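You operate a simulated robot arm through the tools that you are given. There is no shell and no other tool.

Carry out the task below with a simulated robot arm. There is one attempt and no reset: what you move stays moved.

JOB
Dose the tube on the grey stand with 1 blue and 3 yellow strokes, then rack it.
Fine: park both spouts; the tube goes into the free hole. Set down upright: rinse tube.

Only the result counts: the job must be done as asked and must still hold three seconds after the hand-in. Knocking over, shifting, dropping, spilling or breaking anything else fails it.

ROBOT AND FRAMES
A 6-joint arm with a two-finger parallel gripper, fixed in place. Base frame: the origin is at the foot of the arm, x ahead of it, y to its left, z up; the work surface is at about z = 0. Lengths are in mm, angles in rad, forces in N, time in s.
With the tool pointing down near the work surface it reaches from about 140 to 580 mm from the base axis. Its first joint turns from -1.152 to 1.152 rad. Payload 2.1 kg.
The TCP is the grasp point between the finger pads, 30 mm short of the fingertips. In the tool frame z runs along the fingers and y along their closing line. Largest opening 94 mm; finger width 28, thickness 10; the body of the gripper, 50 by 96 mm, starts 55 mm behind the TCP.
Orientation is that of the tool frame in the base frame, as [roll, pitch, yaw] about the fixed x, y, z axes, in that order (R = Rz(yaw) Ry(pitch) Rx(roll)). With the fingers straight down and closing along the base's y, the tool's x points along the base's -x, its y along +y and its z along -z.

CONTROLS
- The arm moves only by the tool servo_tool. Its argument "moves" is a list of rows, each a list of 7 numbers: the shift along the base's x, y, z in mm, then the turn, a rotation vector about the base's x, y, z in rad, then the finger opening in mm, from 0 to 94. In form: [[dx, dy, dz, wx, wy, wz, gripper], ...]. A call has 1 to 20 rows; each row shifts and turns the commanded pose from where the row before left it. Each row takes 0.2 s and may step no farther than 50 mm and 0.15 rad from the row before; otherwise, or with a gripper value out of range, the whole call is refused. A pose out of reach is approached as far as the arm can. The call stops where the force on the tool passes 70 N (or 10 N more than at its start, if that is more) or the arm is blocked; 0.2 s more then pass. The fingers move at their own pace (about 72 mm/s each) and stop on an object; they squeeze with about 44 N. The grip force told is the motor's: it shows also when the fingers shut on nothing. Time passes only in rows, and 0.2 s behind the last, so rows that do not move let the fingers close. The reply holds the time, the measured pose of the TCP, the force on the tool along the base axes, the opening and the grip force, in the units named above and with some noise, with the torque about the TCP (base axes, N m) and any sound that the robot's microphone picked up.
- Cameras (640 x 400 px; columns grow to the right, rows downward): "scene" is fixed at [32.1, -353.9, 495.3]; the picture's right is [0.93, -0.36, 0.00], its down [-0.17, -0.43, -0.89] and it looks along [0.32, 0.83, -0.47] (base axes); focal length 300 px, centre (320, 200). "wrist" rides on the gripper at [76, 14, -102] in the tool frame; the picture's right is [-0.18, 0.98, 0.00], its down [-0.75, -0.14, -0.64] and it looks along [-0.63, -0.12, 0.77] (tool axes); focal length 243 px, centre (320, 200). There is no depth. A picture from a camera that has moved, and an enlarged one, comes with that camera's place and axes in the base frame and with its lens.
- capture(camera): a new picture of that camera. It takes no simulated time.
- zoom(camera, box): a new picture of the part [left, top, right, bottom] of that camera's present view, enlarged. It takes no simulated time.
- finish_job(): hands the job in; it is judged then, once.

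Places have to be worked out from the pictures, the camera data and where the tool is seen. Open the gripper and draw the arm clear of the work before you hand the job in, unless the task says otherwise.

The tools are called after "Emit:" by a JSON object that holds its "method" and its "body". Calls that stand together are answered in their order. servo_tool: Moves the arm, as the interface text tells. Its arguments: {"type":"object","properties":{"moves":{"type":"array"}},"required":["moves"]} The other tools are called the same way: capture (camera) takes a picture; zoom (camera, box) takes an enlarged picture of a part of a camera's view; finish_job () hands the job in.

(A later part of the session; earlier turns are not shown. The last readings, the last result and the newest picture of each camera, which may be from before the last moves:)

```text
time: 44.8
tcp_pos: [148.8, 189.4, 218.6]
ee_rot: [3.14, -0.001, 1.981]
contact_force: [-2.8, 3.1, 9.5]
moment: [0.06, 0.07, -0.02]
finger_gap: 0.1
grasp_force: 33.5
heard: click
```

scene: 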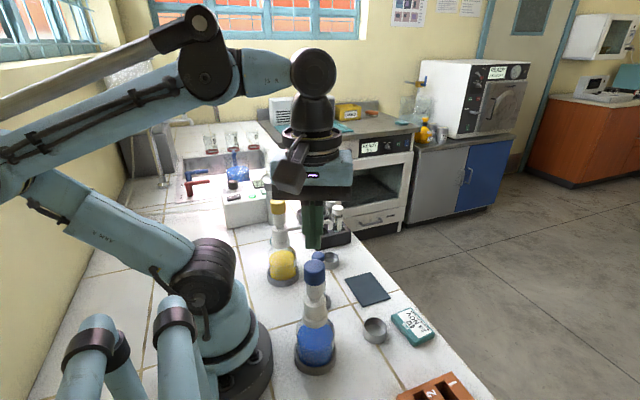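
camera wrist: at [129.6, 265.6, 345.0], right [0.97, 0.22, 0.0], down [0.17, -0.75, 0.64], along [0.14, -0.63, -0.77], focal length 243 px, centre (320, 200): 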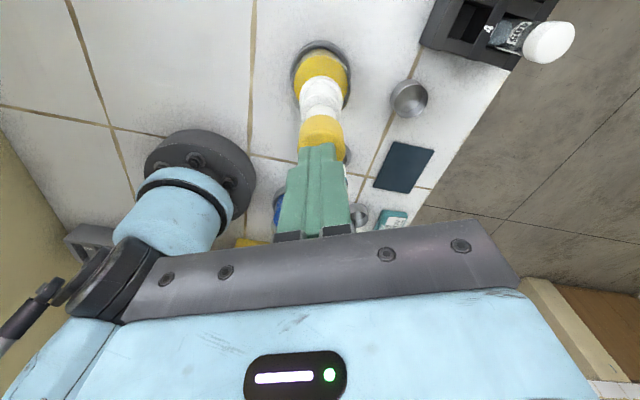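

Click heard, force 9.5 N. I press 1.2 mm more to be sure about the full stroke, then release.

Emit:
{"method": "servo_tool", "body": {"moves": [[0, 0, -1.2, 0, 0, 0, 0], [0, 0, 0, 0, 0, 0, 0]]}}

Emit:
{"method": "servo_tool", "body": {"moves": [[0, 0, 5, 0, 0, 0, 0], [0, 0, 7, 0, 0, 0, 0], [0, 0, 10, 0, 0, 0, 0], [0, 0, 4, 0, 0, 0, 0], [0, 0, 0, 0, 0, 0, 0]]}}

Emit:
{"method": "zoom", "body": {"camera": "scene", "box": [250, 190, 370, 310]}}

```text
time: 45.4
tcp_pos: [149.2, 190.0, 217.9]
ee_rot: [3.14, 0.001, 1.982]
contact_force: [-5.8, 3.5, 25.4]
moment: [0.13, 0.17, 0.02]
finger_gap: 0.0
grasp_force: 32.9
```

```text
time: 46.6
tcp_pos: [149.0, 189.9, 243.4]
ee_rot: [3.14, 0.001, 1.982]
contact_force: [0.0, -0.6, 0.9]
moment: [0.0, 0.01, 0.03]
finger_gap: 0.2
grasp_force: 33.1
```

```text
3.33 times, centred on (310, 250) of scene
camera zoom: at [32.1, -353.9, 495.3], right [0.93, -0.36, 0.0], down [-0.17, -0.43, -0.89], along [0.32, 0.83, -0.47], focal length 999 px, centre (353, 33)
```

zoom: 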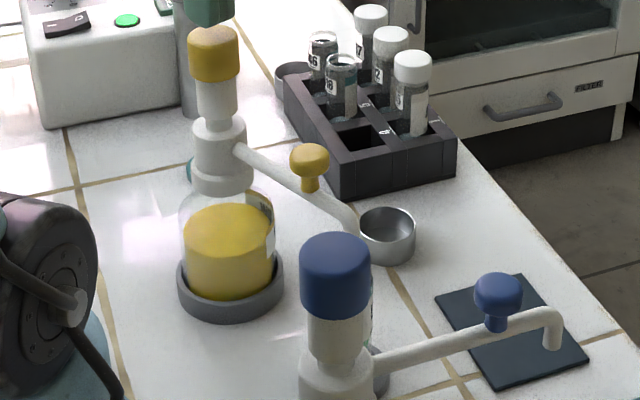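

Two yellow strokes are done, and the spout is unmoved. Third yellow stroke with the same press.

Emit:
{"method": "servo_tool", "body": {"moves": [[0, 0, -7, 0, 0, 0, 0], [0, 0, -3, 0, 0, 0, 0], [0, 0, -3, 0, 0, 0, 0], [0, 0, -3, 0, 0, 0, 0], [0, 0, -3, 0, 0, 0, 0], [0, 0, -3, 0, 0, 0, 0], [0, 0, -3.3, 0, 0, 0, 0], [0, 0, -0.8, 0, 0, 0, 0], [0, 0, 0, 0, 0, 0, 0]]}}

```text
time: 48.6
tcp_pos: [148.6, 190.8, 218.3]
ee_rot: [3.141, -0.001, 1.98]
contact_force: [-3.8, -1.8, 28.2]
moment: [0.01, 0.12, -0.02]
finger_gap: 0.0
grasp_force: 33.6
heard: click
```

Click and 28 N at the stop: third yellow stroke done. I release and rise, then move back above the yellow knob to look at the tube.

Emit:
{"method": "servo_tool", "body": {"moves": [[0, 0, 5, 0, 0, 0, 0], [0, 0, 7, 0, 0, 0, 0], [0, 0, 10, 0, 0, 0, 0], [0, 0, 30, 0, 0, 0, 0], [8.4, -20.3, 2, 0, 0, 0, 0], [8.4, -20.3, 0, 0, 0, 0, 20], [8.4, -20.3, 0, 0, 0, 0, 48], [8.3, -20.2, 0, 0, 0, 0, 48], [0, 0, 0, 0, 0, 0, 48]]}}

Emit:
{"method": "zoom", "body": {"camera": "wrist", "box": [275, 60, 375, 140]}}

Emit:
{"method": "zoom", "body": {"camera": "scene", "box": [260, 200, 380, 310]}}

```text
time: 50.6
tcp_pos: [181.7, 108.3, 272.2]
ee_rot: [-3.141, 0.001, 1.98]
contact_force: [0.4, -0.4, -0.3]
moment: [-0.01, -0.02, 0.02]
finger_gap: 48.0
grasp_force: 0.0
```

```text
5.00 times, centred on (325, 100) of wrist
camera zoom: at [163.0, 183.9, 373.8], right [0.97, 0.22, 0.0], down [0.17, -0.75, 0.64], along [0.14, -0.63, -0.77], focal length 1213 px, centre (295, 700)
```

zoom: 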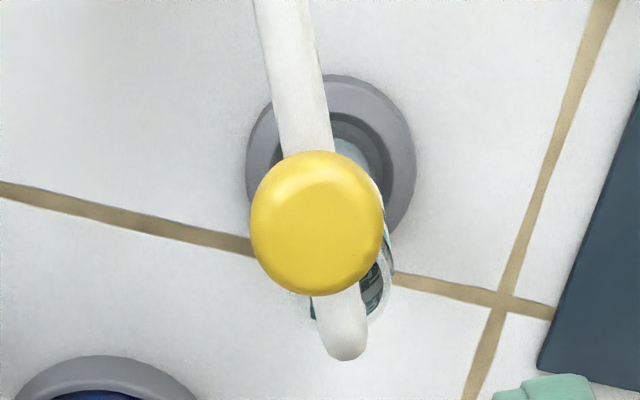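

```text
3.64 times, centred on (320, 255) of scene
camera zoom: at [32.1, -353.9, 495.3], right [0.93, -0.36, 0.0], down [-0.17, -0.43, -0.89], along [0.32, 0.83, -0.47], focal length 1089 px, centre (320, 0)
```

zoom: 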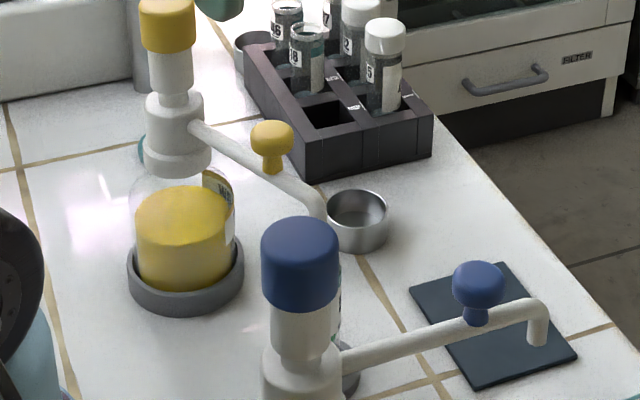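

The tube isn't overflowing and nothing spilled. Knob is at ≈ (184, 111); I shift slightly and lower around it.

Emit:
{"method": "servo_tool", "body": {"moves": [[2.5, 1.5, -40, 0, 0, 0, 48], [0, 0, -40, 0, 0, 0, 48], [0, 0, -34, 0, 0, 0, 48], [0, 0, 0, 0, 0, 0, 48]]}}

Emit:
{"method": "zoom", "body": {"camera": "wrist", "box": [220, 90, 420, 225]}}

```text
time: 51.6
tcp_pos: [184.1, 109.2, 155.5]
ee_rot: [3.141, 0.0, 1.979]
contact_force: [0.2, 0.0, -0.3]
moment: [-0.05, -0.01, 0.0]
finger_gap: 48.1
grasp_force: 0.1
```

```text
2.96 times, centred on (320, 158) of wrist
camera zoom: at [165.3, 185.9, 258.8], right [0.97, 0.22, 0.0], down [0.17, -0.75, 0.64], along [0.14, -0.63, -0.77], focal length 719 px, centre (320, 326)
```

zoom: 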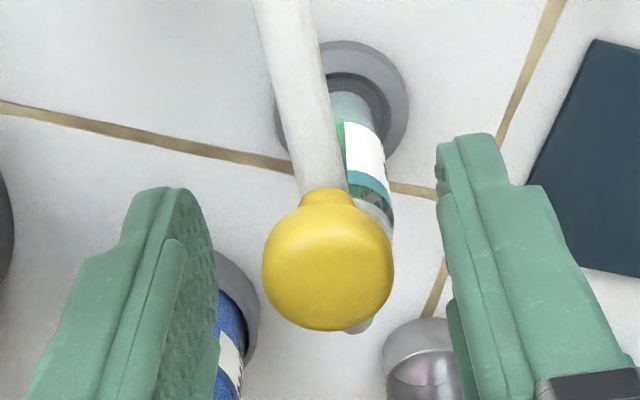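

The tube now holds green (mixed) liquid. I narrow the fingers and swing the spout back along the arc.

Emit:
{"method": "servo_tool", "body": {"moves": [[0, 0, 0, 0, 0, 0, 36], [0, 0, 0, 0, 0, 0, 28], [1.9, 0.9, 0, 0, 0, 0.04, 28], [1.9, 0.9, 0, 0, 0, 0.04, 28], [2.98, 1.7, 0, 0, 0, 0.0393, 28], [2.97, 1.76, 0, 0, 0, 0.0393, 28], [5.66, 3.93, 0, 0, 0, 0.0785, 28], [5.33, 4.36, 0, 0, 0, 0.0785, 28], [4.98, 4.76, 0, 0, 0, 0.0785, 28], [4.58, 5.14, 0, 0, 0, 0.0785, 28], [4.17, 5.48, 0, 0, 0, 0.0785, 28], [3.72, 5.79, 0, 0, 0, 0.0785, 28], [0, 0, 0, 0, 0, 0, 28]]}}

Emit:
{"method": "capture", "body": {"camera": "wrist"}}

Emit:
{"method": "zoom", "body": {"camera": "scene", "box": [250, 190, 390, 310]}}

```text
time: 54.4
tcp_pos: [223.6, 145.6, 157.5]
ee_rot: [3.139, 0.001, 2.614]
contact_force: [0.2, 0.3, -0.5]
moment: [0.03, 0.02, 0.02]
finger_gap: 27.9
grasp_force: 0.1
```

```text
taken
camera wrist: at [163.2, 196.1, 259.6], right [0.65, 0.76, 0.0], down [0.58, -0.5, 0.64], along [0.49, -0.42, -0.77], focal length 243 px, centre (320, 200)
```

wrist: 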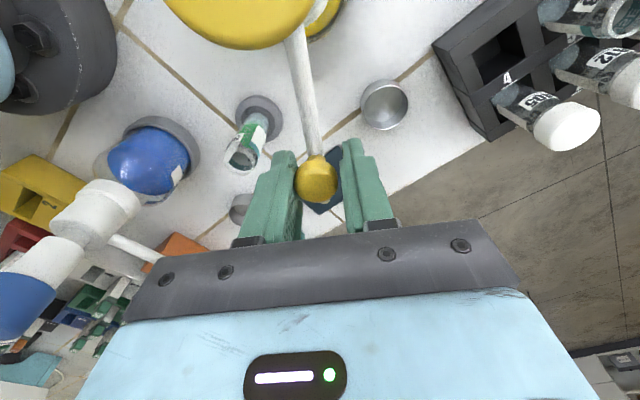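

```text
3.33 times, centred on (320, 250) of scene
camera zoom: at [32.1, -353.9, 495.3], right [0.93, -0.36, 0.0], down [-0.17, -0.43, -0.89], along [0.32, 0.83, -0.47], focal length 999 px, centre (320, 33)
```

zoom: 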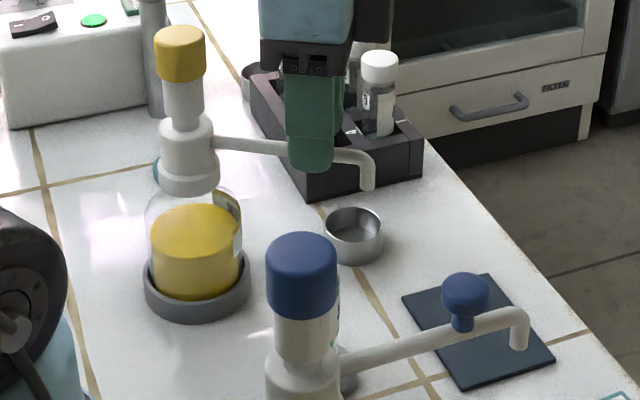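

Going well; I continue to about −4°.

Emit:
{"method": "servo_tool", "body": {"moves": [[3.26, 6.06, 0, 0, 0, 0.0785, 28], [2.78, 6.31, 0, 0, 0, 0.0785, 28], [2.27, 6.5, 0, 0, 0, 0.0785, 28], [1.75, 6.66, 0, 0, 0, 0.0785, 28], [1.23, 6.77, 0, 0, 0, 0.0785, 28], [0.69, 6.86, 0, 0, 0, 0.0785, 28], [0, 0, 0, 0, 0, 0, 28]]}}

Emit:
{"method": "zoom", "body": {"camera": "wrist", "box": [220, 90, 420, 225]}}

Emit:
{"method": "zoom", "body": {"camera": "scene", "box": [250, 185, 378, 265]}}

```text
time: 56.0
tcp_pos: [235.0, 185.2, 158.2]
ee_rot: [3.14, -0.001, 3.084]
contact_force: [0.0, 1.2, -0.2]
moment: [-0.02, 0.03, 0.0]
finger_gap: 28.3
grasp_force: 0.5
```

```text
2.96 times, centred on (320, 158) of wrist
camera zoom: at [158.5, 203.0, 259.8], right [0.24, 0.97, 0.0], down [0.74, -0.18, 0.64], along [0.62, -0.15, -0.77], focal length 719 px, centre (320, 326)
```

zoom: 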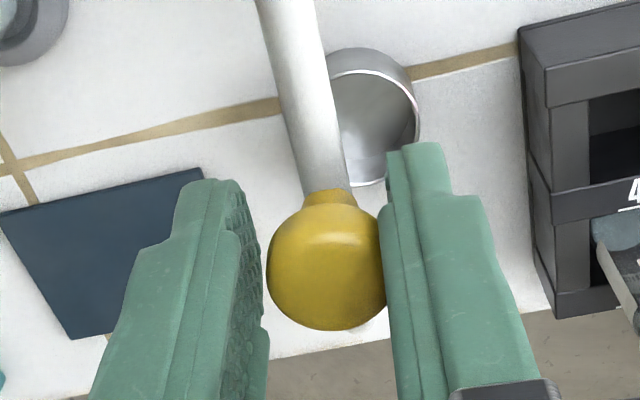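

```text
5.00 times, centred on (314, 225) of scene
camera zoom: at [32.1, -353.9, 495.3], right [0.93, -0.36, 0.0], down [-0.17, -0.43, -0.89], along [0.32, 0.83, -0.47], focal length 1498 px, centre (350, 75)
```

zoom: 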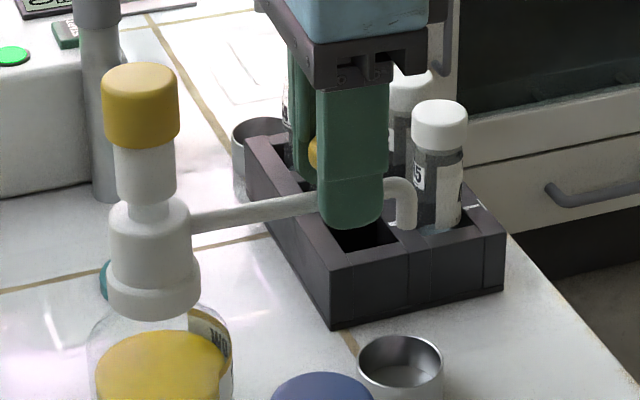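

Only ~3° remain (tip pixel (405, 228) versus (402, 222) originally). I take the last steps slowly.

Emit:
{"method": "servo_tool", "body": {"moves": [[0, 2.2, 0, 0, 0, 0.0225, 28], [-0.2, 2.2, 0, 0, 0, 0.0225, 28], [0, 0, 0, 0, 0, 0, 26], [0, 0, 0, 0, 0, 0, 24], [0, 0, 0, 0, 0, 0, 24]]}}

Emit:
{"method": "zoom", "body": {"camera": "wrist", "box": [220, 90, 420, 225]}}

Emit:
{"method": "zoom", "body": {"camera": "scene", "box": [250, 185, 378, 265]}}

```text
time: 57.2
tcp_pos: [235.9, 189.6, 157.5]
ee_rot: [3.14, 0.0, 3.128]
contact_force: [-0.3, -0.3, 0.4]
moment: [0.01, 0.01, -0.01]
finger_gap: 24.2
grasp_force: 0.1
```

```text
2.96 times, centred on (320, 158) of wrist
camera zoom: at [157.7, 204.1, 260.0], right [0.2, 0.98, 0.0], down [0.75, -0.15, 0.64], along [0.63, -0.13, -0.77], focal length 719 px, centre (320, 326)
```

zoom: 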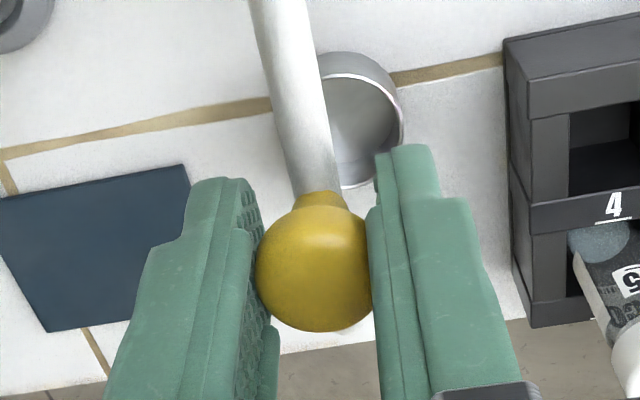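

```text
5.00 times, centred on (314, 225) of scene
camera zoom: at [32.1, -353.9, 495.3], right [0.93, -0.36, 0.0], down [-0.17, -0.43, -0.89], along [0.32, 0.83, -0.47], focal length 1498 px, centre (350, 75)
```

zoom: 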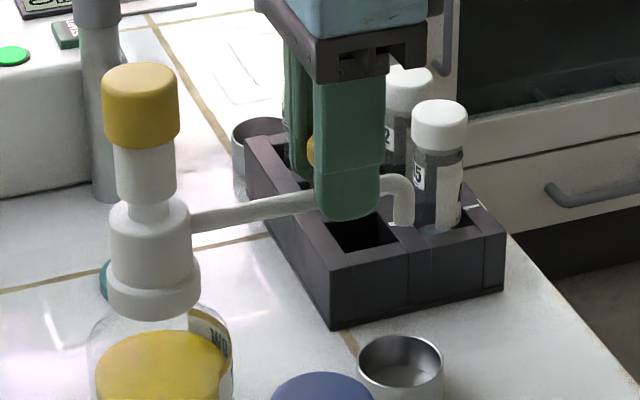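

The tip is about 1° short of its original position; I nudge 1.5 mm more, then release and lift for a check.

Emit:
{"method": "servo_tool", "body": {"moves": [[0, 1.5, 0, 0, 0, 0.01, 24], [0, 0, 0, 0, 0, 0, 24], [0, 0, 0, 0, 0, 0, 28], [0, 0, 0, 0, 0, 0, 46], [0, 0, 35, 0, 0, 0, 46], [0, 0, 45, 0, 0, 0, 46], [0, 0, 35, 0, 0, 0, 46], [0, 0, 0, 0, 0, 0, 46]]}}

Emit:
{"method": "zoom", "body": {"camera": "scene", "box": [250, 185, 378, 265]}}

Emit:
{"method": "capture", "body": {"camera": "wrist"}}

```text
time: 59.0
tcp_pos: [235.5, 190.5, 273.2]
ee_rot: [3.14, 0.0, 3.137]
contact_force: [0.6, 0.4, -0.9]
moment: [0.01, -0.01, 0.01]
finger_gap: 45.8
grasp_force: 0.1
```

```text
5.00 times, centred on (314, 225) of scene
camera zoom: at [32.1, -353.9, 495.3], right [0.93, -0.36, 0.0], down [-0.17, -0.43, -0.89], along [0.32, 0.83, -0.47], focal length 1498 px, centre (350, 75)
```

zoom: 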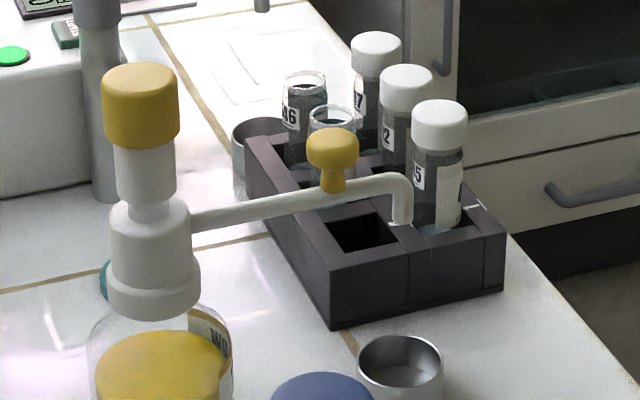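

```text
taken
camera wrist: at [157.4, 204.6, 375.0], right [0.19, 0.98, 0.0], down [0.75, -0.14, 0.64], along [0.63, -0.12, -0.77], focal length 243 px, centre (320, 200)
```

wrist: 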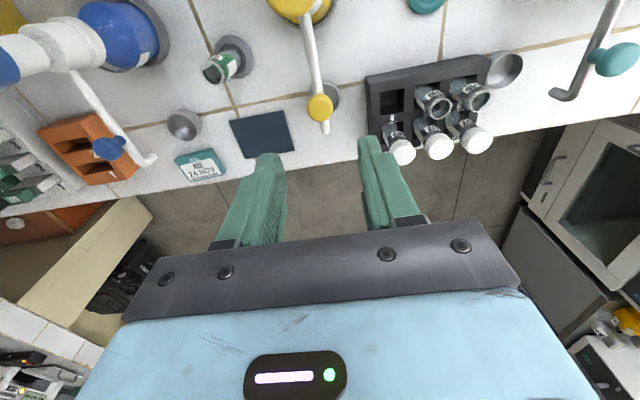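

Both spouts are parked exactly as at the start. Now I need the rack geometry precisely, so I'll zoom the present wrist view and scene on the rack.

Emit:
{"method": "zoom", "body": {"camera": "wrist", "box": [350, 50, 510, 170]}}

Emit:
{"method": "zoom", "body": {"camera": "scene", "box": [300, 200, 364, 260]}}

```text
3.33 times, centred on (430, 110) of wrist
camera zoom: at [157.4, 204.6, 375.0], right [0.19, 0.98, 0.0], down [0.75, -0.14, 0.64], along [0.63, -0.12, -0.77], focal length 809 px, centre (-47, 500)
```

zoom: 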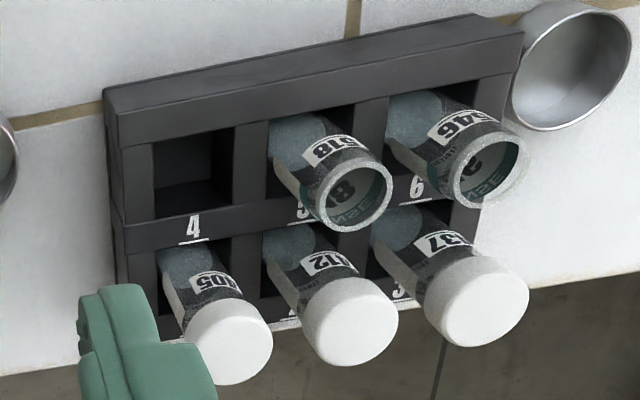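

```text
6.67 times, centred on (332, 230) of scene
camera zoom: at [32.1, -353.9, 495.3], right [0.93, -0.36, 0.0], down [-0.17, -0.43, -0.89], along [0.32, 0.83, -0.47], focal length 1997 px, centre (240, 0)
```

zoom: 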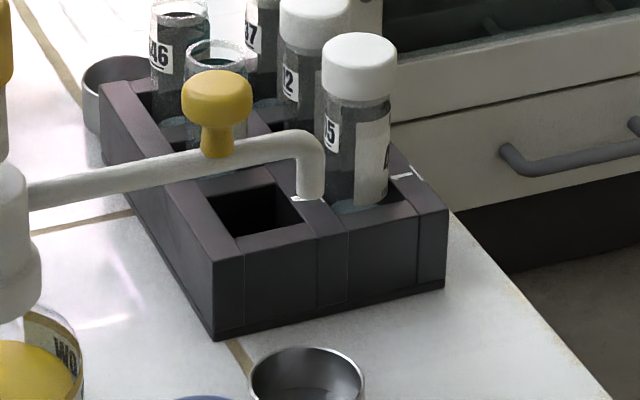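

Rack top is at z ≈ 38, hole 4 ≈ (286, 280), tube ≈ (197, 80) with rim at z ≈ 91. I move above the tube with fingers open to 60.

Emit:
{"method": "servo_tool", "body": {"moves": [[-9, -28, 0, 0, 0, 0, 60], [-10, -28, 0, 0, 0, 0, 60], [-10, -27, 0, 0, 0, 0, 60], [-9.5, -27, 0, 0, 0, 0, 60], [0, 0, -40, 0, 0, 0, 60], [0, 0, -40, 0, 0, 0, 60], [0, 0, -33, 0, 0, 0, 60], [0, 0, 0, 0, 0, 0, 60]]}}

Emit:
{"method": "capture", "body": {"camera": "wrist"}}

Emit:
{"method": "zoom", "body": {"camera": "scene", "box": [260, 190, 400, 310]}}

```text
time: 60.8
tcp_pos: [197.1, 81.2, 159.2]
ee_rot: [3.14, 0.001, 3.139]
contact_force: [-0.3, -0.1, 0.0]
moment: [0.05, -0.03, -0.04]
finger_gap: 60.0
grasp_force: 0.1
```

```text
taken
camera wrist: at [119.1, 95.0, 261.7], right [0.19, 0.98, 0.0], down [0.75, -0.14, 0.64], along [0.63, -0.12, -0.77], focal length 243 px, centre (320, 200)
```

wrist: 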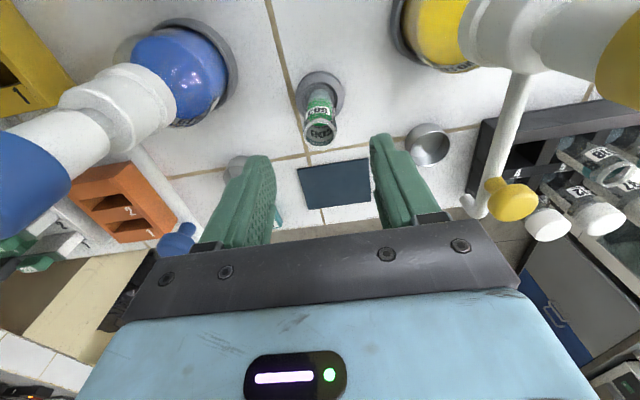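

```text
3.33 times, centred on (330, 250) of scene
camera zoom: at [32.1, -353.9, 495.3], right [0.93, -0.36, 0.0], down [-0.17, -0.43, -0.89], along [0.32, 0.83, -0.47], focal length 999 px, centre (287, 33)
```

zoom: 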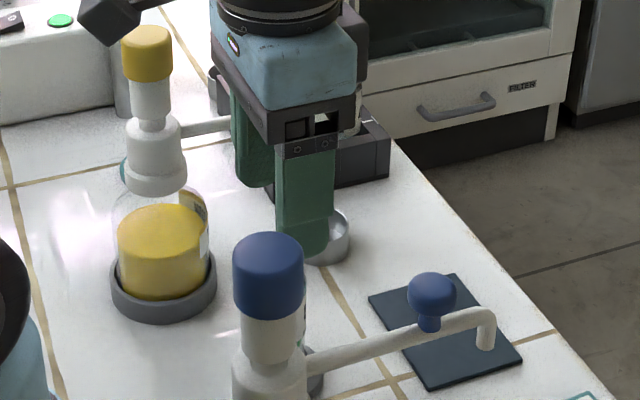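

Emit:
{"method": "zoom", "body": {"camera": "wrist", "box": [272, 60, 368, 160]}}

```text
4.00 times, centred on (320, 110) of wrist
camera zoom: at [119.1, 95.0, 261.7], right [0.19, 0.98, 0.0], down [0.75, -0.14, 0.64], along [0.63, -0.12, -0.77], focal length 970 px, centre (320, 560)
```

zoom: 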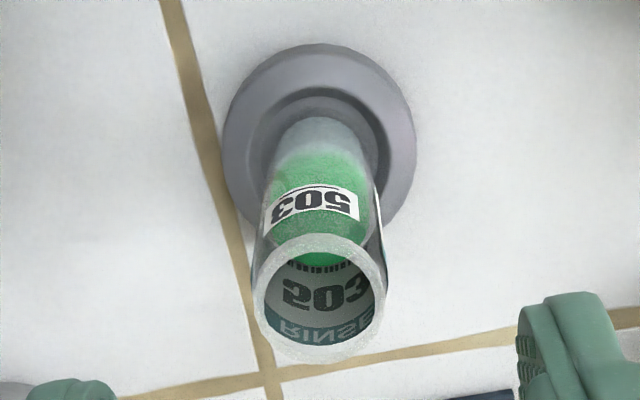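

The tube (green liquid, about half full) is aligned beneath the gripper: (197.5, 80.3) vs TCP (197, 81). I lower straight down to grip height z ≈ 82.

Emit:
{"method": "servo_tool", "body": {"moves": [[0.3, -0.6, -30, 0, 0, 0, 60], [0, 0, -30, 0, 0, 0, 60], [0, 0, -17, 0, 0, 0, 60], [0, 0, 0, 0, 0, 0, 60]]}}

Emit:
{"method": "capture", "body": {"camera": "wrist"}}

Emit:
{"method": "zoom", "body": {"camera": "scene", "box": [270, 210, 400, 320]}}

```text
time: 61.8
tcp_pos: [197.0, 79.7, 81.4]
ee_rot: [3.139, 0.001, 3.137]
contact_force: [0.5, 0.3, -0.5]
moment: [0.0, 0.02, 0.0]
finger_gap: 59.8
grasp_force: 0.1
```

```text
taken
camera wrist: at [119.4, 93.7, 184.6], right [0.19, 0.98, 0.0], down [0.75, -0.14, 0.64], along [0.63, -0.12, -0.77], focal length 243 px, centre (320, 200)
```

wrist: 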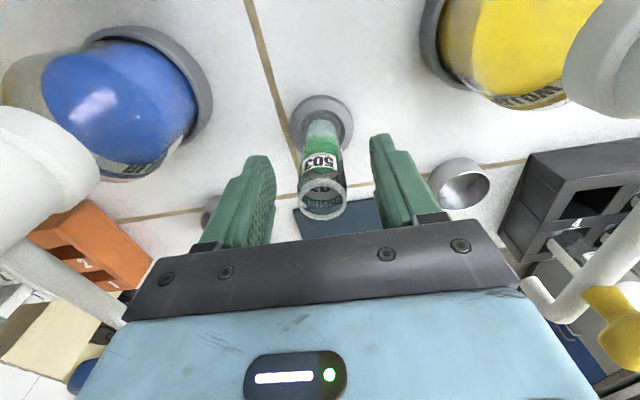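

```text
3.64 times, centred on (335, 265) of scene
camera zoom: at [32.1, -353.9, 495.3], right [0.93, -0.36, 0.0], down [-0.17, -0.43, -0.89], along [0.32, 0.83, -0.47], focal length 1089 px, centre (266, -36)
```

zoom: 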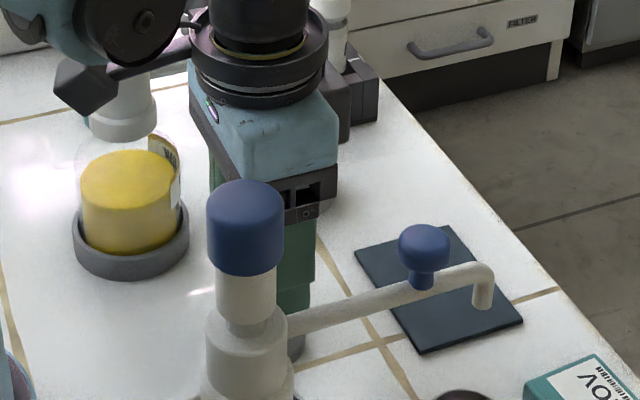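

The tube is centred between the pads. I close step by step and read the grip force.

Emit:
{"method": "servo_tool", "body": {"moves": [[0, 0, 0, 0, 0, 0, 44], [0, 0, 0, 0, 0, 0, 34], [0, 0, 0, 0, 0, 0, 28], [0, 0, 0, 0, 0, 0, 24], [0, 0, 0, 0, 0, 0, 22], [0, 0, 0, 0, 0, 0, 22]]}}

```text
time: 63.2
tcp_pos: [197.7, 79.4, 82.6]
ee_rot: [3.14, 0.002, 3.138]
contact_force: [-0.6, 0.3, 1.2]
moment: [0.01, -0.05, -0.04]
finger_gap: 24.2
grasp_force: 43.7
```

Gripped (24.2 mm, 44 N). I lift it slowly and straight, first 20 mm, and check.

Emit:
{"method": "servo_tool", "body": {"moves": [[0, 0, 2, 0, 0, 0, 22], [0, 0, 4, 0, 0, 0, 22], [0, 0, 6, 0, 0, 0, 22], [0, 0, 8, 0, 0, 0, 22], [0, 0, 4, 0, 0, 0, 22], [0, 0, 0, 0, 0, 0, 22]]}}

Emit:
{"method": "capture", "body": {"camera": "wrist"}}

```text
time: 64.6
tcp_pos: [197.4, 80.0, 106.1]
ee_rot: [3.14, -0.001, 3.137]
contact_force: [0.2, 0.2, -0.2]
moment: [0.0, 0.01, 0.02]
finger_gap: 24.4
grasp_force: 43.2
```

```text
taken
camera wrist: at [119.2, 94.0, 208.8], right [0.19, 0.98, 0.0], down [0.75, -0.14, 0.64], along [0.63, -0.12, -0.77], focal length 243 px, centre (320, 200)
```

wrist: 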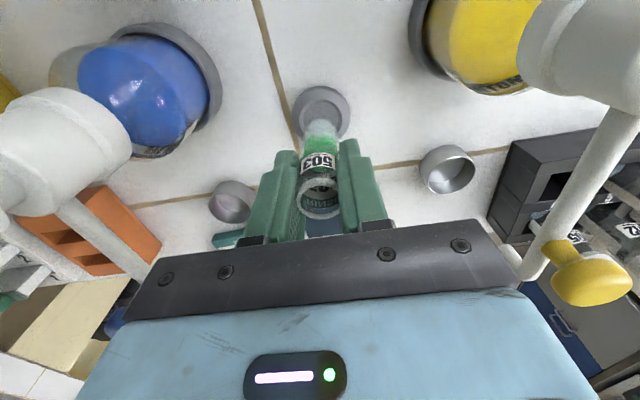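

The tube is held upright and clear of the stand. I raise it steadily to TCP z ≈ 250.

Emit:
{"method": "servo_tool", "body": {"moves": [[0, 0, 4, 0, 0, 0, 22], [0, 0, 8, 0, 0, 0, 22], [0, 0, 12, 0, 0, 0, 22], [0, 0, 14, 0, 0, 0, 22], [0, 0, 14, 0, 0, 0, 22], [0, 0, 14, 0, 0, 0, 22], [0, 0, 14, 0, 0, 0, 22], [0, 0, 14, 0, 0, 0, 22], [0, 0, 14, 0, 0, 0, 22], [0, 0, 14, 0, 0, 0, 22], [0, 0, 12, 0, 0, 0, 22], [0, 0, 8, 0, 0, 0, 22], [0, 0, 4, 0, 0, 0, 22], [0, 0, 0, 0, 0, 0, 22]]}}

Emit:
{"method": "zoom", "body": {"camera": "scene", "box": [240, 130, 400, 310]}}

```text
time: 67.6
tcp_pos: [198.0, 79.2, 253.2]
ee_rot: [3.14, -0.001, 3.139]
contact_force: [0.0, 0.0, 0.2]
moment: [-0.02, 0.05, -0.01]
finger_gap: 24.4
grasp_force: 44.2
```

```text
2.22 times, centred on (320, 220) of scene
camera zoom: at [32.1, -353.9, 495.3], right [0.93, -0.36, 0.0], down [-0.17, -0.43, -0.89], along [0.32, 0.83, -0.47], focal length 666 px, centre (320, 156)
```

zoom: 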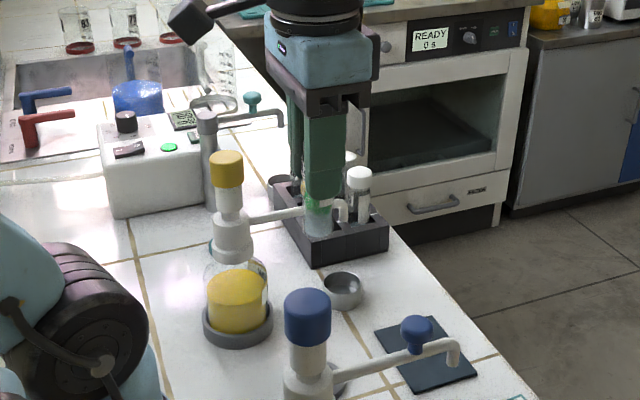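

Tube is high and clear. I move in +x to x ≈ 286, then in +y to above hole 4, smoothly.

Emit:
{"method": "servo_tool", "body": {"moves": [[4, 0, 0, 0, 0, 0, 22], [8, 0, 0, 0, 0, 0, 22], [12, 0, 0, 0, 0, 0, 22], [13, 2, 0, 0, 0, 0, 22], [13, 4, 0, 0, 0, 0, 22], [12, 8, 0, 0, 0, 0, 22], [10, 11, 0, 0, 0, 0, 22], [8, 13, 0, 0, 0, 0, 22], [5, 14, 0, 0, 0, 0, 22], [3, 14, 0, 0, 0, 0, 22], [0, 14, 0, 0, 0, 0, 22], [0, 14, 0, 0, 0, 0, 22], [0, 14, 0, 0, 0, 0, 22], [0, 14, 0, 0, 0, 0, 22], [0, 14, 0, 0, 0, 0, 22], [0, 14, 0, 0, 0, 0, 22], [0, 14, 0, 0, 0, 0, 22], [0, 14, 0, 0, 0, 0, 22], [0, 10, 0, 0, 0, 0, 22], [0, 5, 0, 0, 0, 0, 22]]}}

Emit:
{"method": "capture", "body": {"camera": "wrist"}}

Emit:
{"method": "zoom", "body": {"camera": "scene", "box": [280, 130, 400, 260]}}

```text
time: 71.8
tcp_pos: [285.5, 272.5, 253.1]
ee_rot: [3.139, 0.001, 3.139]
contact_force: [-0.2, 0.3, -0.5]
moment: [0.0, 0.0, 0.0]
finger_gap: 24.3
grasp_force: 44.4
```

```text
taken
camera wrist: at [207.0, 287.0, 355.0], right [0.19, 0.98, 0.0], down [0.75, -0.14, 0.64], along [0.63, -0.12, -0.77], focal length 243 px, centre (320, 200)
```

wrist: 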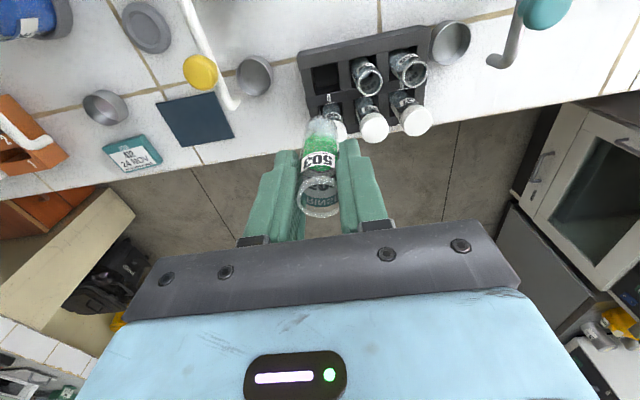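

```text
3.08 times, centred on (340, 195) of scene
camera zoom: at [32.1, -353.9, 495.3], right [0.93, -0.36, 0.0], down [-0.17, -0.43, -0.89], along [0.32, 0.83, -0.47], focal length 922 px, centre (258, 215)
```

zoom: 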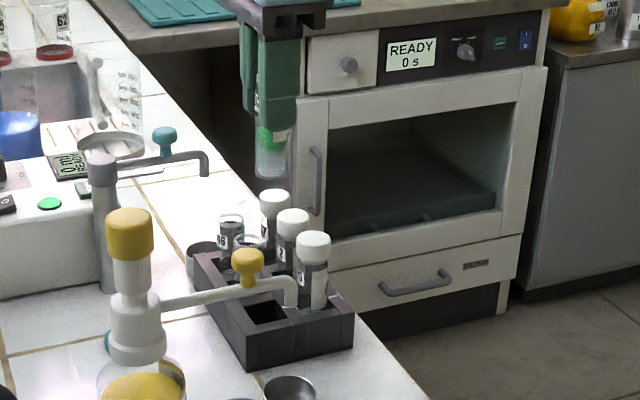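

Emit:
{"method": "zoom", "body": {"camera": "wrist", "box": [280, 20, 440, 140]}}

Emit:
{"method": "zoom", "body": {"camera": "wrist", "box": [270, 100, 370, 230]}}

```text
3.33 times, centred on (360, 80) of wrist
camera zoom: at [207.0, 287.0, 355.0], right [0.19, 0.98, 0.0], down [0.75, -0.14, 0.64], along [0.63, -0.12, -0.77], focal length 809 px, centre (187, 600)
```

zoom: 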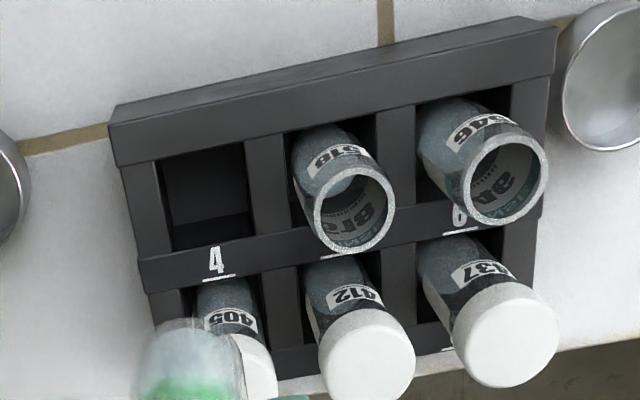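

```text
3.08 times, centred on (320, 165) of wrist
camera zoom: at [207.0, 287.0, 355.0], right [0.19, 0.98, 0.0], down [0.75, -0.14, 0.64], along [0.63, -0.12, -0.77], focal length 746 px, centre (320, 308)
```

zoom: 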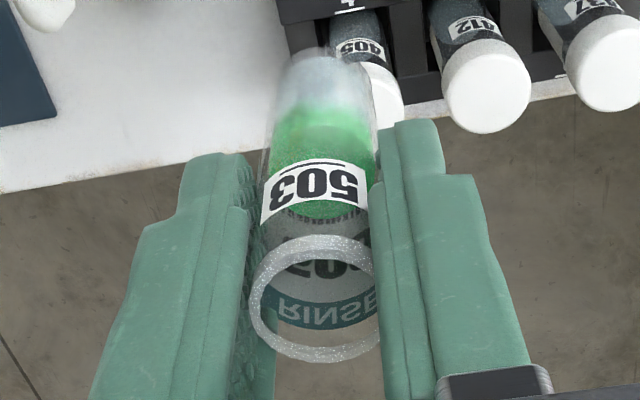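

Hole 4's opening measures x 267–299, y 265–296 with centre ≈ (285, 280) after bias correction. I shift to that spot and lower until the tube's bottom is ~20 mm above the rack.

Emit:
{"method": "servo_tool", "body": {"moves": [[0.5, 4, 0, 0, 0, 0, 22], [0.5, 3.4, 0, 0, 0, 0, 22], [0, 0, -6, 0, 0, 0, 22], [0, 0, -12, 0, 0, 0, 22], [0, 0, -15, 0, 0, 0, 22], [0, 0, -15, 0, 0, 0, 22], [0, 0, -15, 0, 0, 0, 22], [0, 0, -15, 0, 0, 0, 22], [0, 0, -15, 0, 0, 0, 22], [0, 0, -13, 0, 0, 0, 22], [0, 0, -8, 0, 0, 0, 22], [0, 0, -5, 0, 0, 0, 22], [0, 0, 0, 0, 0, 0, 22]]}}

Emit:
{"method": "capture", "body": {"camera": "wrist"}}

Emit:
{"method": "zoom", "body": {"camera": "wrist", "box": [255, 80, 415, 200]}}

Emit:
{"method": "zoom", "body": {"camera": "scene", "box": [290, 160, 370, 250]}}

```text
time: 74.6
tcp_pos: [285.9, 279.6, 133.1]
ee_rot: [3.138, 0.001, 3.138]
contact_force: [-0.1, 0.2, -0.9]
moment: [-0.01, -0.05, -0.01]
finger_gap: 24.4
grasp_force: 44.0
```

```text
taken
camera wrist: at [208.2, 294.3, 235.6], right [0.19, 0.98, 0.0], down [0.75, -0.14, 0.64], along [0.63, -0.12, -0.77], focal length 243 px, centre (320, 200)
```

wrist: 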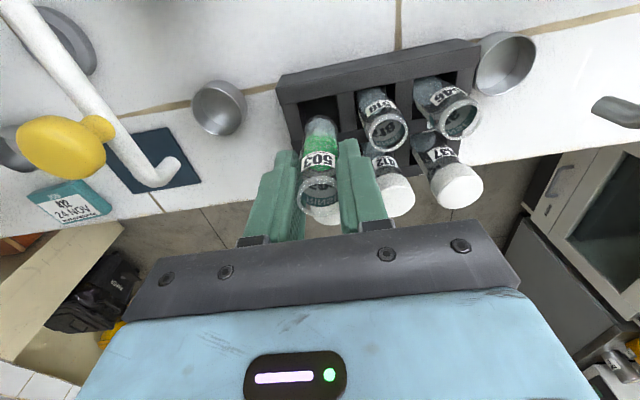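

```text
3.33 times, centred on (335, 140) of wrist
camera zoom: at [208.2, 294.3, 235.6], right [0.19, 0.98, 0.0], down [0.75, -0.14, 0.64], along [0.63, -0.12, -0.77], focal length 809 px, centre (270, 400)
```

zoom: 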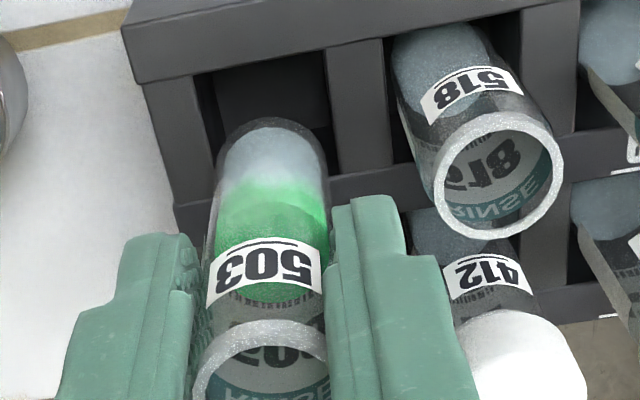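

```text
4.44 times, centred on (330, 205) of scene
camera zoom: at [32.1, -353.9, 495.3], right [0.93, -0.36, 0.0], down [-0.17, -0.43, -0.89], along [0.32, 0.83, -0.47], focal length 1332 px, centre (276, 178)
```

zoom: 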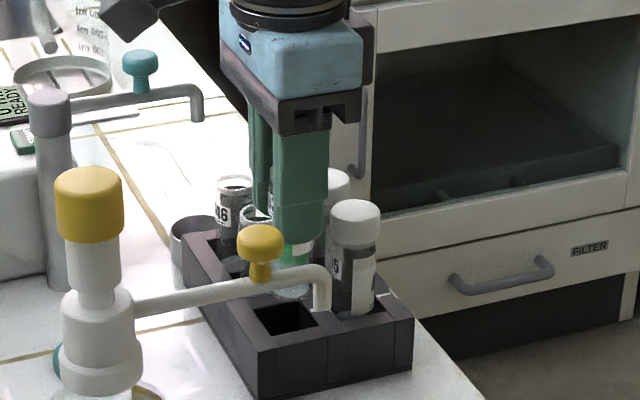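

The tube's bottom lines up with the hole to within ~1 mm (clearance ±3.6 mm). I lower slowly until the bottom is just inside the hole and check the force.

Emit:
{"method": "servo_tool", "body": {"moves": [[0, 0, -4, 0, 0, 0, 22], [0, 0, -6, 0, 0, 0, 22], [0, 0, -6, 0, 0, 0, 22], [0, 0, -6, 0, 0, 0, 22], [0, 0, -5, 0, 0, 0, 22], [0, 0, -4, 0, 0, 0, 22], [0, 0, 0, 0, 0, 0, 22]]}}

Emit:
{"method": "zoom", "body": {"camera": "wrist", "box": [255, 80, 415, 200]}}

Emit:
{"method": "zoom", "body": {"camera": "scene", "box": [290, 160, 370, 250]}}

```text
time: 76.2
tcp_pos: [286.6, 280.3, 102.2]
ee_rot: [3.14, 0.0, 3.138]
contact_force: [-7.8, -0.9, 23.2]
moment: [-0.2, 0.13, 0.01]
finger_gap: 23.9
grasp_force: 43.8
```

```text
3.33 times, centred on (335, 140) of wrist
camera zoom: at [208.2, 294.5, 204.6], right [0.19, 0.98, 0.0], down [0.75, -0.15, 0.64], along [0.63, -0.12, -0.77], focal length 809 px, centre (270, 400)
```

zoom: 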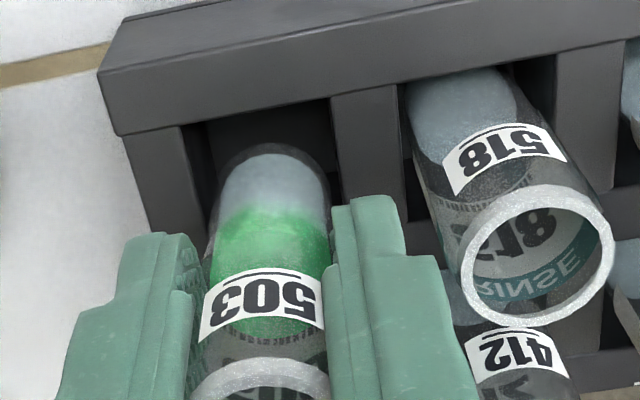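

```text
4.44 times, centred on (330, 205) of scene
camera zoom: at [32.1, -354.0, 495.3], right [0.93, -0.36, 0.0], down [-0.17, -0.43, -0.89], along [0.32, 0.83, -0.47], focal length 1332 px, centre (276, 178)
```

zoom: 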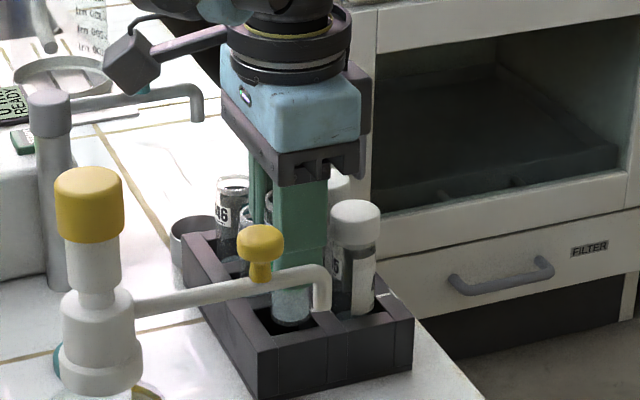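

The force (23 N up, −8 N in x) tells that the tube's +x bottom edge has landed on the bar behind the hole; the picture agrees: ~8 mm gap on the near side, none on the far side. I lift at once, shift about −4 mm in x and −1 mm in y, and look again.

Emit:
{"method": "servo_tool", "body": {"moves": [[0, 0, 4, 0, 0, 0, 22], [0, 0, 5, 0, 0, 0, 22], [-2, -0.5, 0, 0, 0, 0, 22], [-2, -0.5, 0, 0, 0, 0, 22], [0, 0, 0, 0, 0, 0, 22]]}}

Emit:
{"method": "zoom", "body": {"camera": "wrist", "box": [255, 80, 415, 200]}}

Emit:
{"method": "zoom", "body": {"camera": "wrist", "box": [270, 100, 370, 230]}}

Emit:
{"method": "zoom", "body": {"camera": "scene", "box": [300, 190, 364, 250]}}

```text
time: 77.4
tcp_pos: [282.6, 278.1, 112.4]
ee_rot: [3.139, 0.001, 3.137]
contact_force: [-0.5, 0.7, 0.2]
moment: [0.0, 0.01, 0.0]
finger_gap: 24.4
grasp_force: 43.5
```

```text
3.33 times, centred on (335, 140) of wrist
camera zoom: at [204.1, 293.2, 214.0], right [0.19, 0.98, 0.0], down [0.75, -0.14, 0.64], along [0.63, -0.12, -0.77], focal length 809 px, centre (270, 400)
```

zoom: 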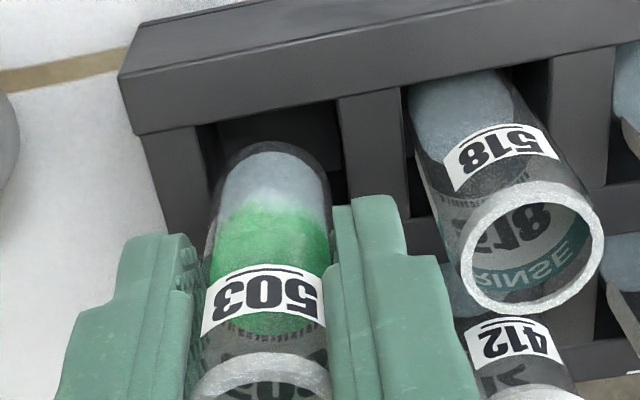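

```text
3.08 times, centred on (320, 165) of wrist
camera zoom: at [204.1, 293.2, 214.0], right [0.19, 0.98, 0.0], down [0.75, -0.14, 0.64], along [0.63, -0.12, -0.77], focal length 746 px, centre (320, 308)
```

zoom: 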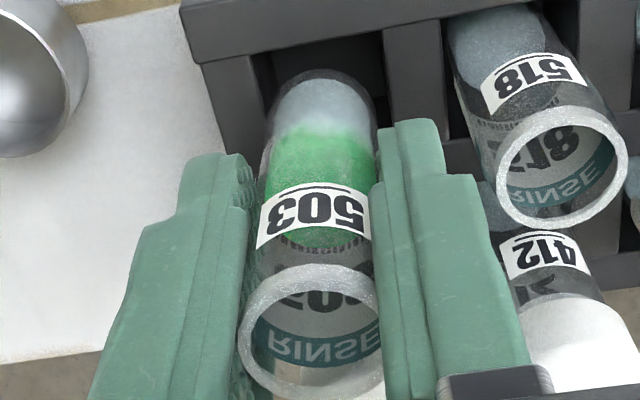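

```text
6.67 times, centred on (332, 220) of scene
camera zoom: at [32.1, -353.9, 495.3], right [0.93, -0.36, 0.0], down [-0.17, -0.43, -0.89], along [0.32, 0.83, -0.47], focal length 1997 px, centre (240, 67)
```

zoom: 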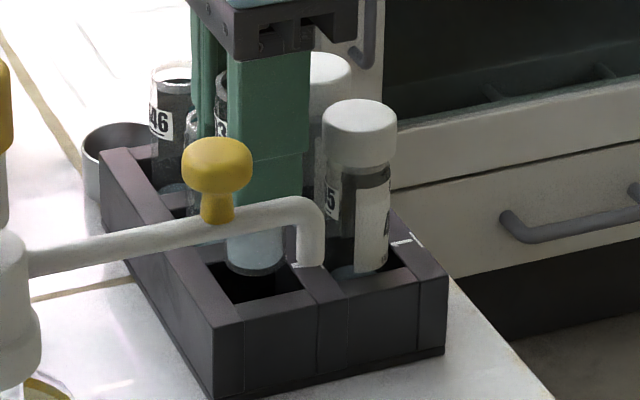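

The tube was pushed up in the grip by ~8 mm and seems tilted a little (bottom ~2–3 mm towards +x). I need finer views of the tube bottom against the hole before going on.

Emit:
{"method": "zoom", "body": {"camera": "wrist", "box": [290, 85, 370, 145]}}

Emit:
{"method": "zoom", "body": {"camera": "scene", "box": [310, 205, 350, 245]}}

Emit:
{"method": "zoom", "body": {"camera": "wrist", "box": [285, 160, 365, 230]}}

```text
6.67 times, centred on (330, 115) of wrist
camera zoom: at [204.1, 293.2, 214.0], right [0.19, 0.98, 0.0], down [0.75, -0.14, 0.64], along [0.63, -0.12, -0.77], focal length 1618 px, centre (253, 767)
```

zoom: 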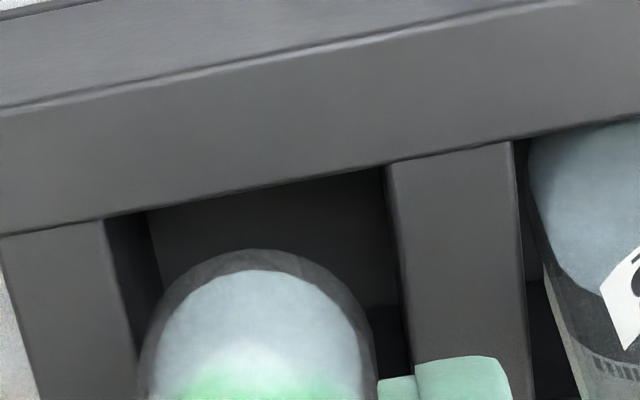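

```text
10.00 times, centred on (330, 225) of scene
camera zoom: at [32.1, -353.9, 495.3], right [0.93, -0.36, 0.0], down [-0.17, -0.43, -0.89], along [0.32, 0.83, -0.47], focal length 2996 px, centre (220, -50)
```

zoom: 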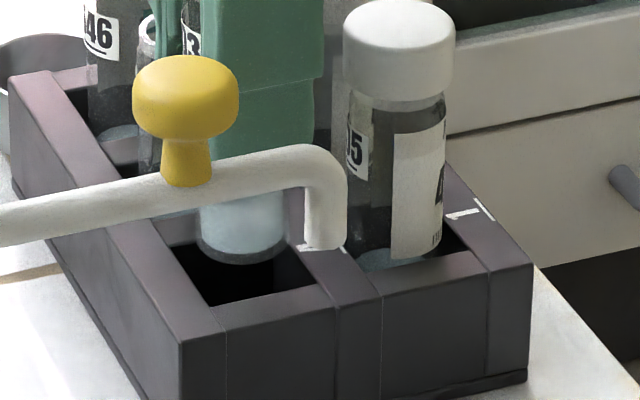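

```text
5.71 times, centred on (325, 195) of wrist
camera zoom: at [204.1, 293.2, 214.0], right [0.19, 0.98, 0.0], down [0.75, -0.14, 0.64], along [0.63, -0.12, -0.77], focal length 1386 px, centre (291, 229)
```

zoom: 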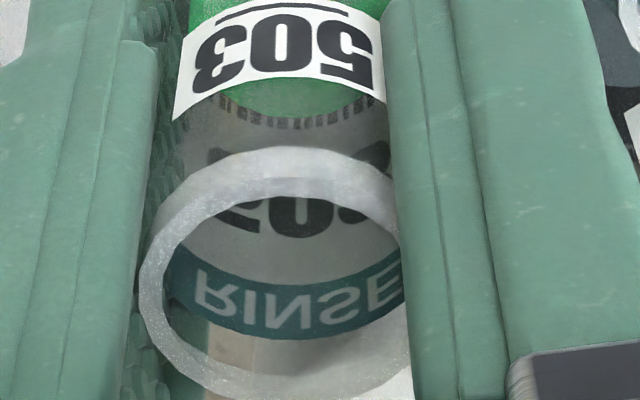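

Measured: tube bottom ≈ (282.3, 279.0), hole 4 ≈ x 267–298, y 265–295.7, centre (282.8, 280.4). I correct y by +1.2 mm and lower 5 mm, so that the bottom is just above the rack's top, then compare gaps directly.

Emit:
{"method": "servo_tool", "body": {"moves": [[0, 1.2, 0, 0, 0, 0, 22], [0, 0, -2.5, 0, 0, 0, 22], [0, 0, -2.5, 0, 0, 0, 22], [0, 0, 0, 0, 0, 0, 22]]}}

Emit:
{"method": "zoom", "body": {"camera": "wrist", "box": [290, 90, 370, 150]}}

Emit:
{"method": "zoom", "body": {"camera": "scene", "box": [310, 205, 350, 245]}}

```text
time: 78.4
tcp_pos: [283.5, 280.1, 106.8]
ee_rot: [3.14, 0.001, 3.138]
contact_force: [0.6, -0.4, -0.4]
moment: [-0.05, 0.01, 0.01]
finger_gap: 24.5
grasp_force: 43.8
```

```text
6.67 times, centred on (330, 120) of wrist
camera zoom: at [204.2, 294.7, 209.1], right [0.19, 0.98, 0.0], down [0.75, -0.14, 0.64], along [0.63, -0.12, -0.77], focal length 1618 px, centre (253, 733)
```

zoom: 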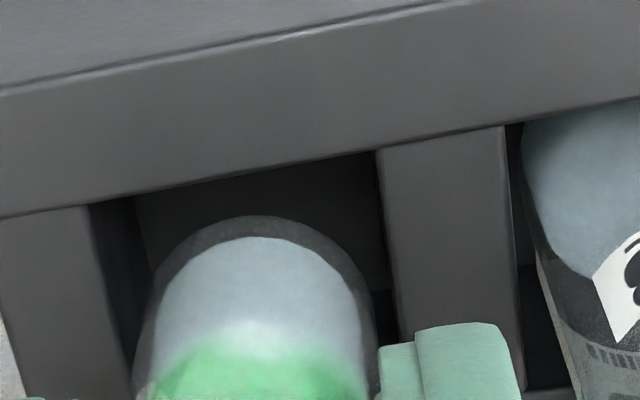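

```text
10.00 times, centred on (330, 225) of scene
camera zoom: at [32.1, -353.9, 495.3], right [0.93, -0.36, 0.0], down [-0.17, -0.43, -0.89], along [0.32, 0.83, -0.47], focal length 2996 px, centre (220, -50)
```

zoom: 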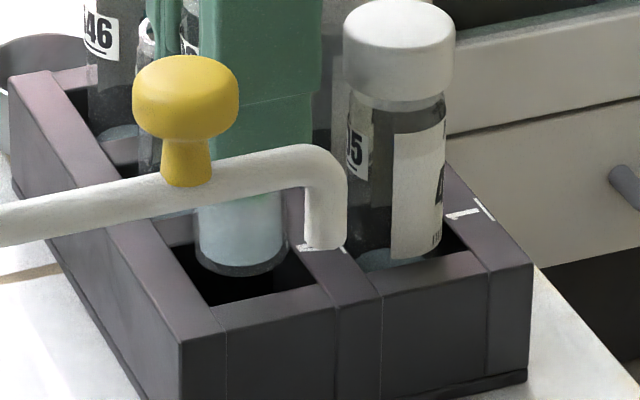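

The tube's bottom now looks centred in the hole sideways and the near gap is reasonable. I lower in small steps, watching the force.

Emit:
{"method": "servo_tool", "body": {"moves": [[0, 0.4, -1.5, 0, 0, 0, 22], [0, 0, -1.5, 0, 0, 0, 22], [0, 0, 0, 0, 0, 0, 22]]}}

```text
time: 79.2
tcp_pos: [283.0, 281.6, 103.9]
ee_rot: [3.14, 0.0, 3.138]
contact_force: [0.3, 0.2, -0.6]
moment: [0.0, -0.02, 0.0]
finger_gap: 24.5
grasp_force: 43.6
```

Emit:
{"method": "servo_tool", "body": {"moves": [[0, 0, -1.5, 0, 0, 0, 22], [0, 0, -1.5, 0, 0, 0, 22], [0, 0, 0, 0, 0, 0, 22]]}}

Emit:
{"method": "zoom", "body": {"camera": "wrist", "box": [290, 90, 370, 150]}}

Emit:
{"method": "zoom", "body": {"camera": "scene", "box": [310, 205, 350, 245]}}

```text
time: 80.0
tcp_pos: [282.4, 280.1, 100.6]
ee_rot: [3.141, 0.0, 3.139]
contact_force: [-0.2, 1.2, -0.8]
moment: [-0.03, -0.01, 0.0]
finger_gap: 24.5
grasp_force: 44.1
```

```text
6.67 times, centred on (330, 120) of wrist
camera zoom: at [204.2, 294.9, 203.1], right [0.19, 0.98, 0.0], down [0.75, -0.14, 0.64], along [0.63, -0.12, -0.77], focal length 1618 px, centre (253, 733)
```

zoom: 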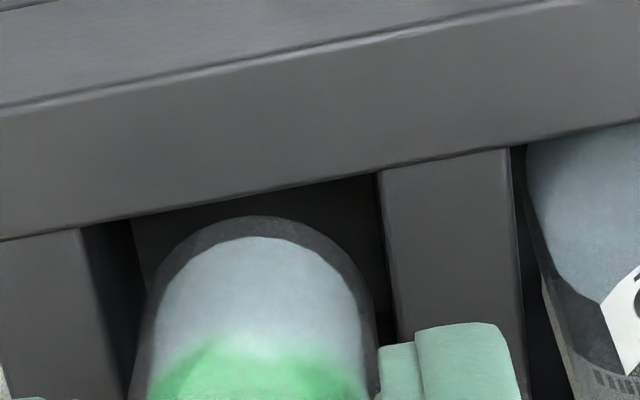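

```text
10.00 times, centred on (330, 225) of scene
camera zoom: at [32.1, -353.9, 495.3], right [0.93, -0.36, 0.0], down [-0.17, -0.43, -0.89], along [0.32, 0.83, -0.47], focal length 2996 px, centre (220, -50)
```

zoom: 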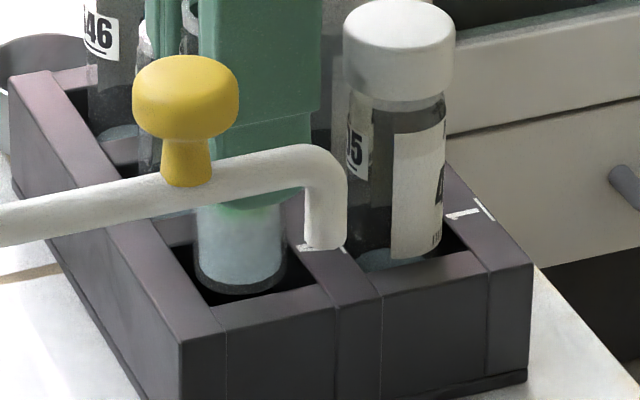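

No contact, and both gaps look balanced (left/right ~30/27 px, near gap ~2.2 mm). I keep lowering in small steps.

Emit:
{"method": "servo_tool", "body": {"moves": [[0, 0, -1.5, 0, 0, 0, 22], [0, 0, -1.5, 0, 0, 0, 22], [0, 0, 0, 0, 0, 0, 22]]}}

```text
time: 80.8
tcp_pos: [282.5, 280.5, 98.0]
ee_rot: [3.139, 0.001, 3.137]
contact_force: [0.2, -0.3, 0.0]
moment: [-0.01, 0.02, -0.02]
finger_gap: 24.5
grasp_force: 43.7
```

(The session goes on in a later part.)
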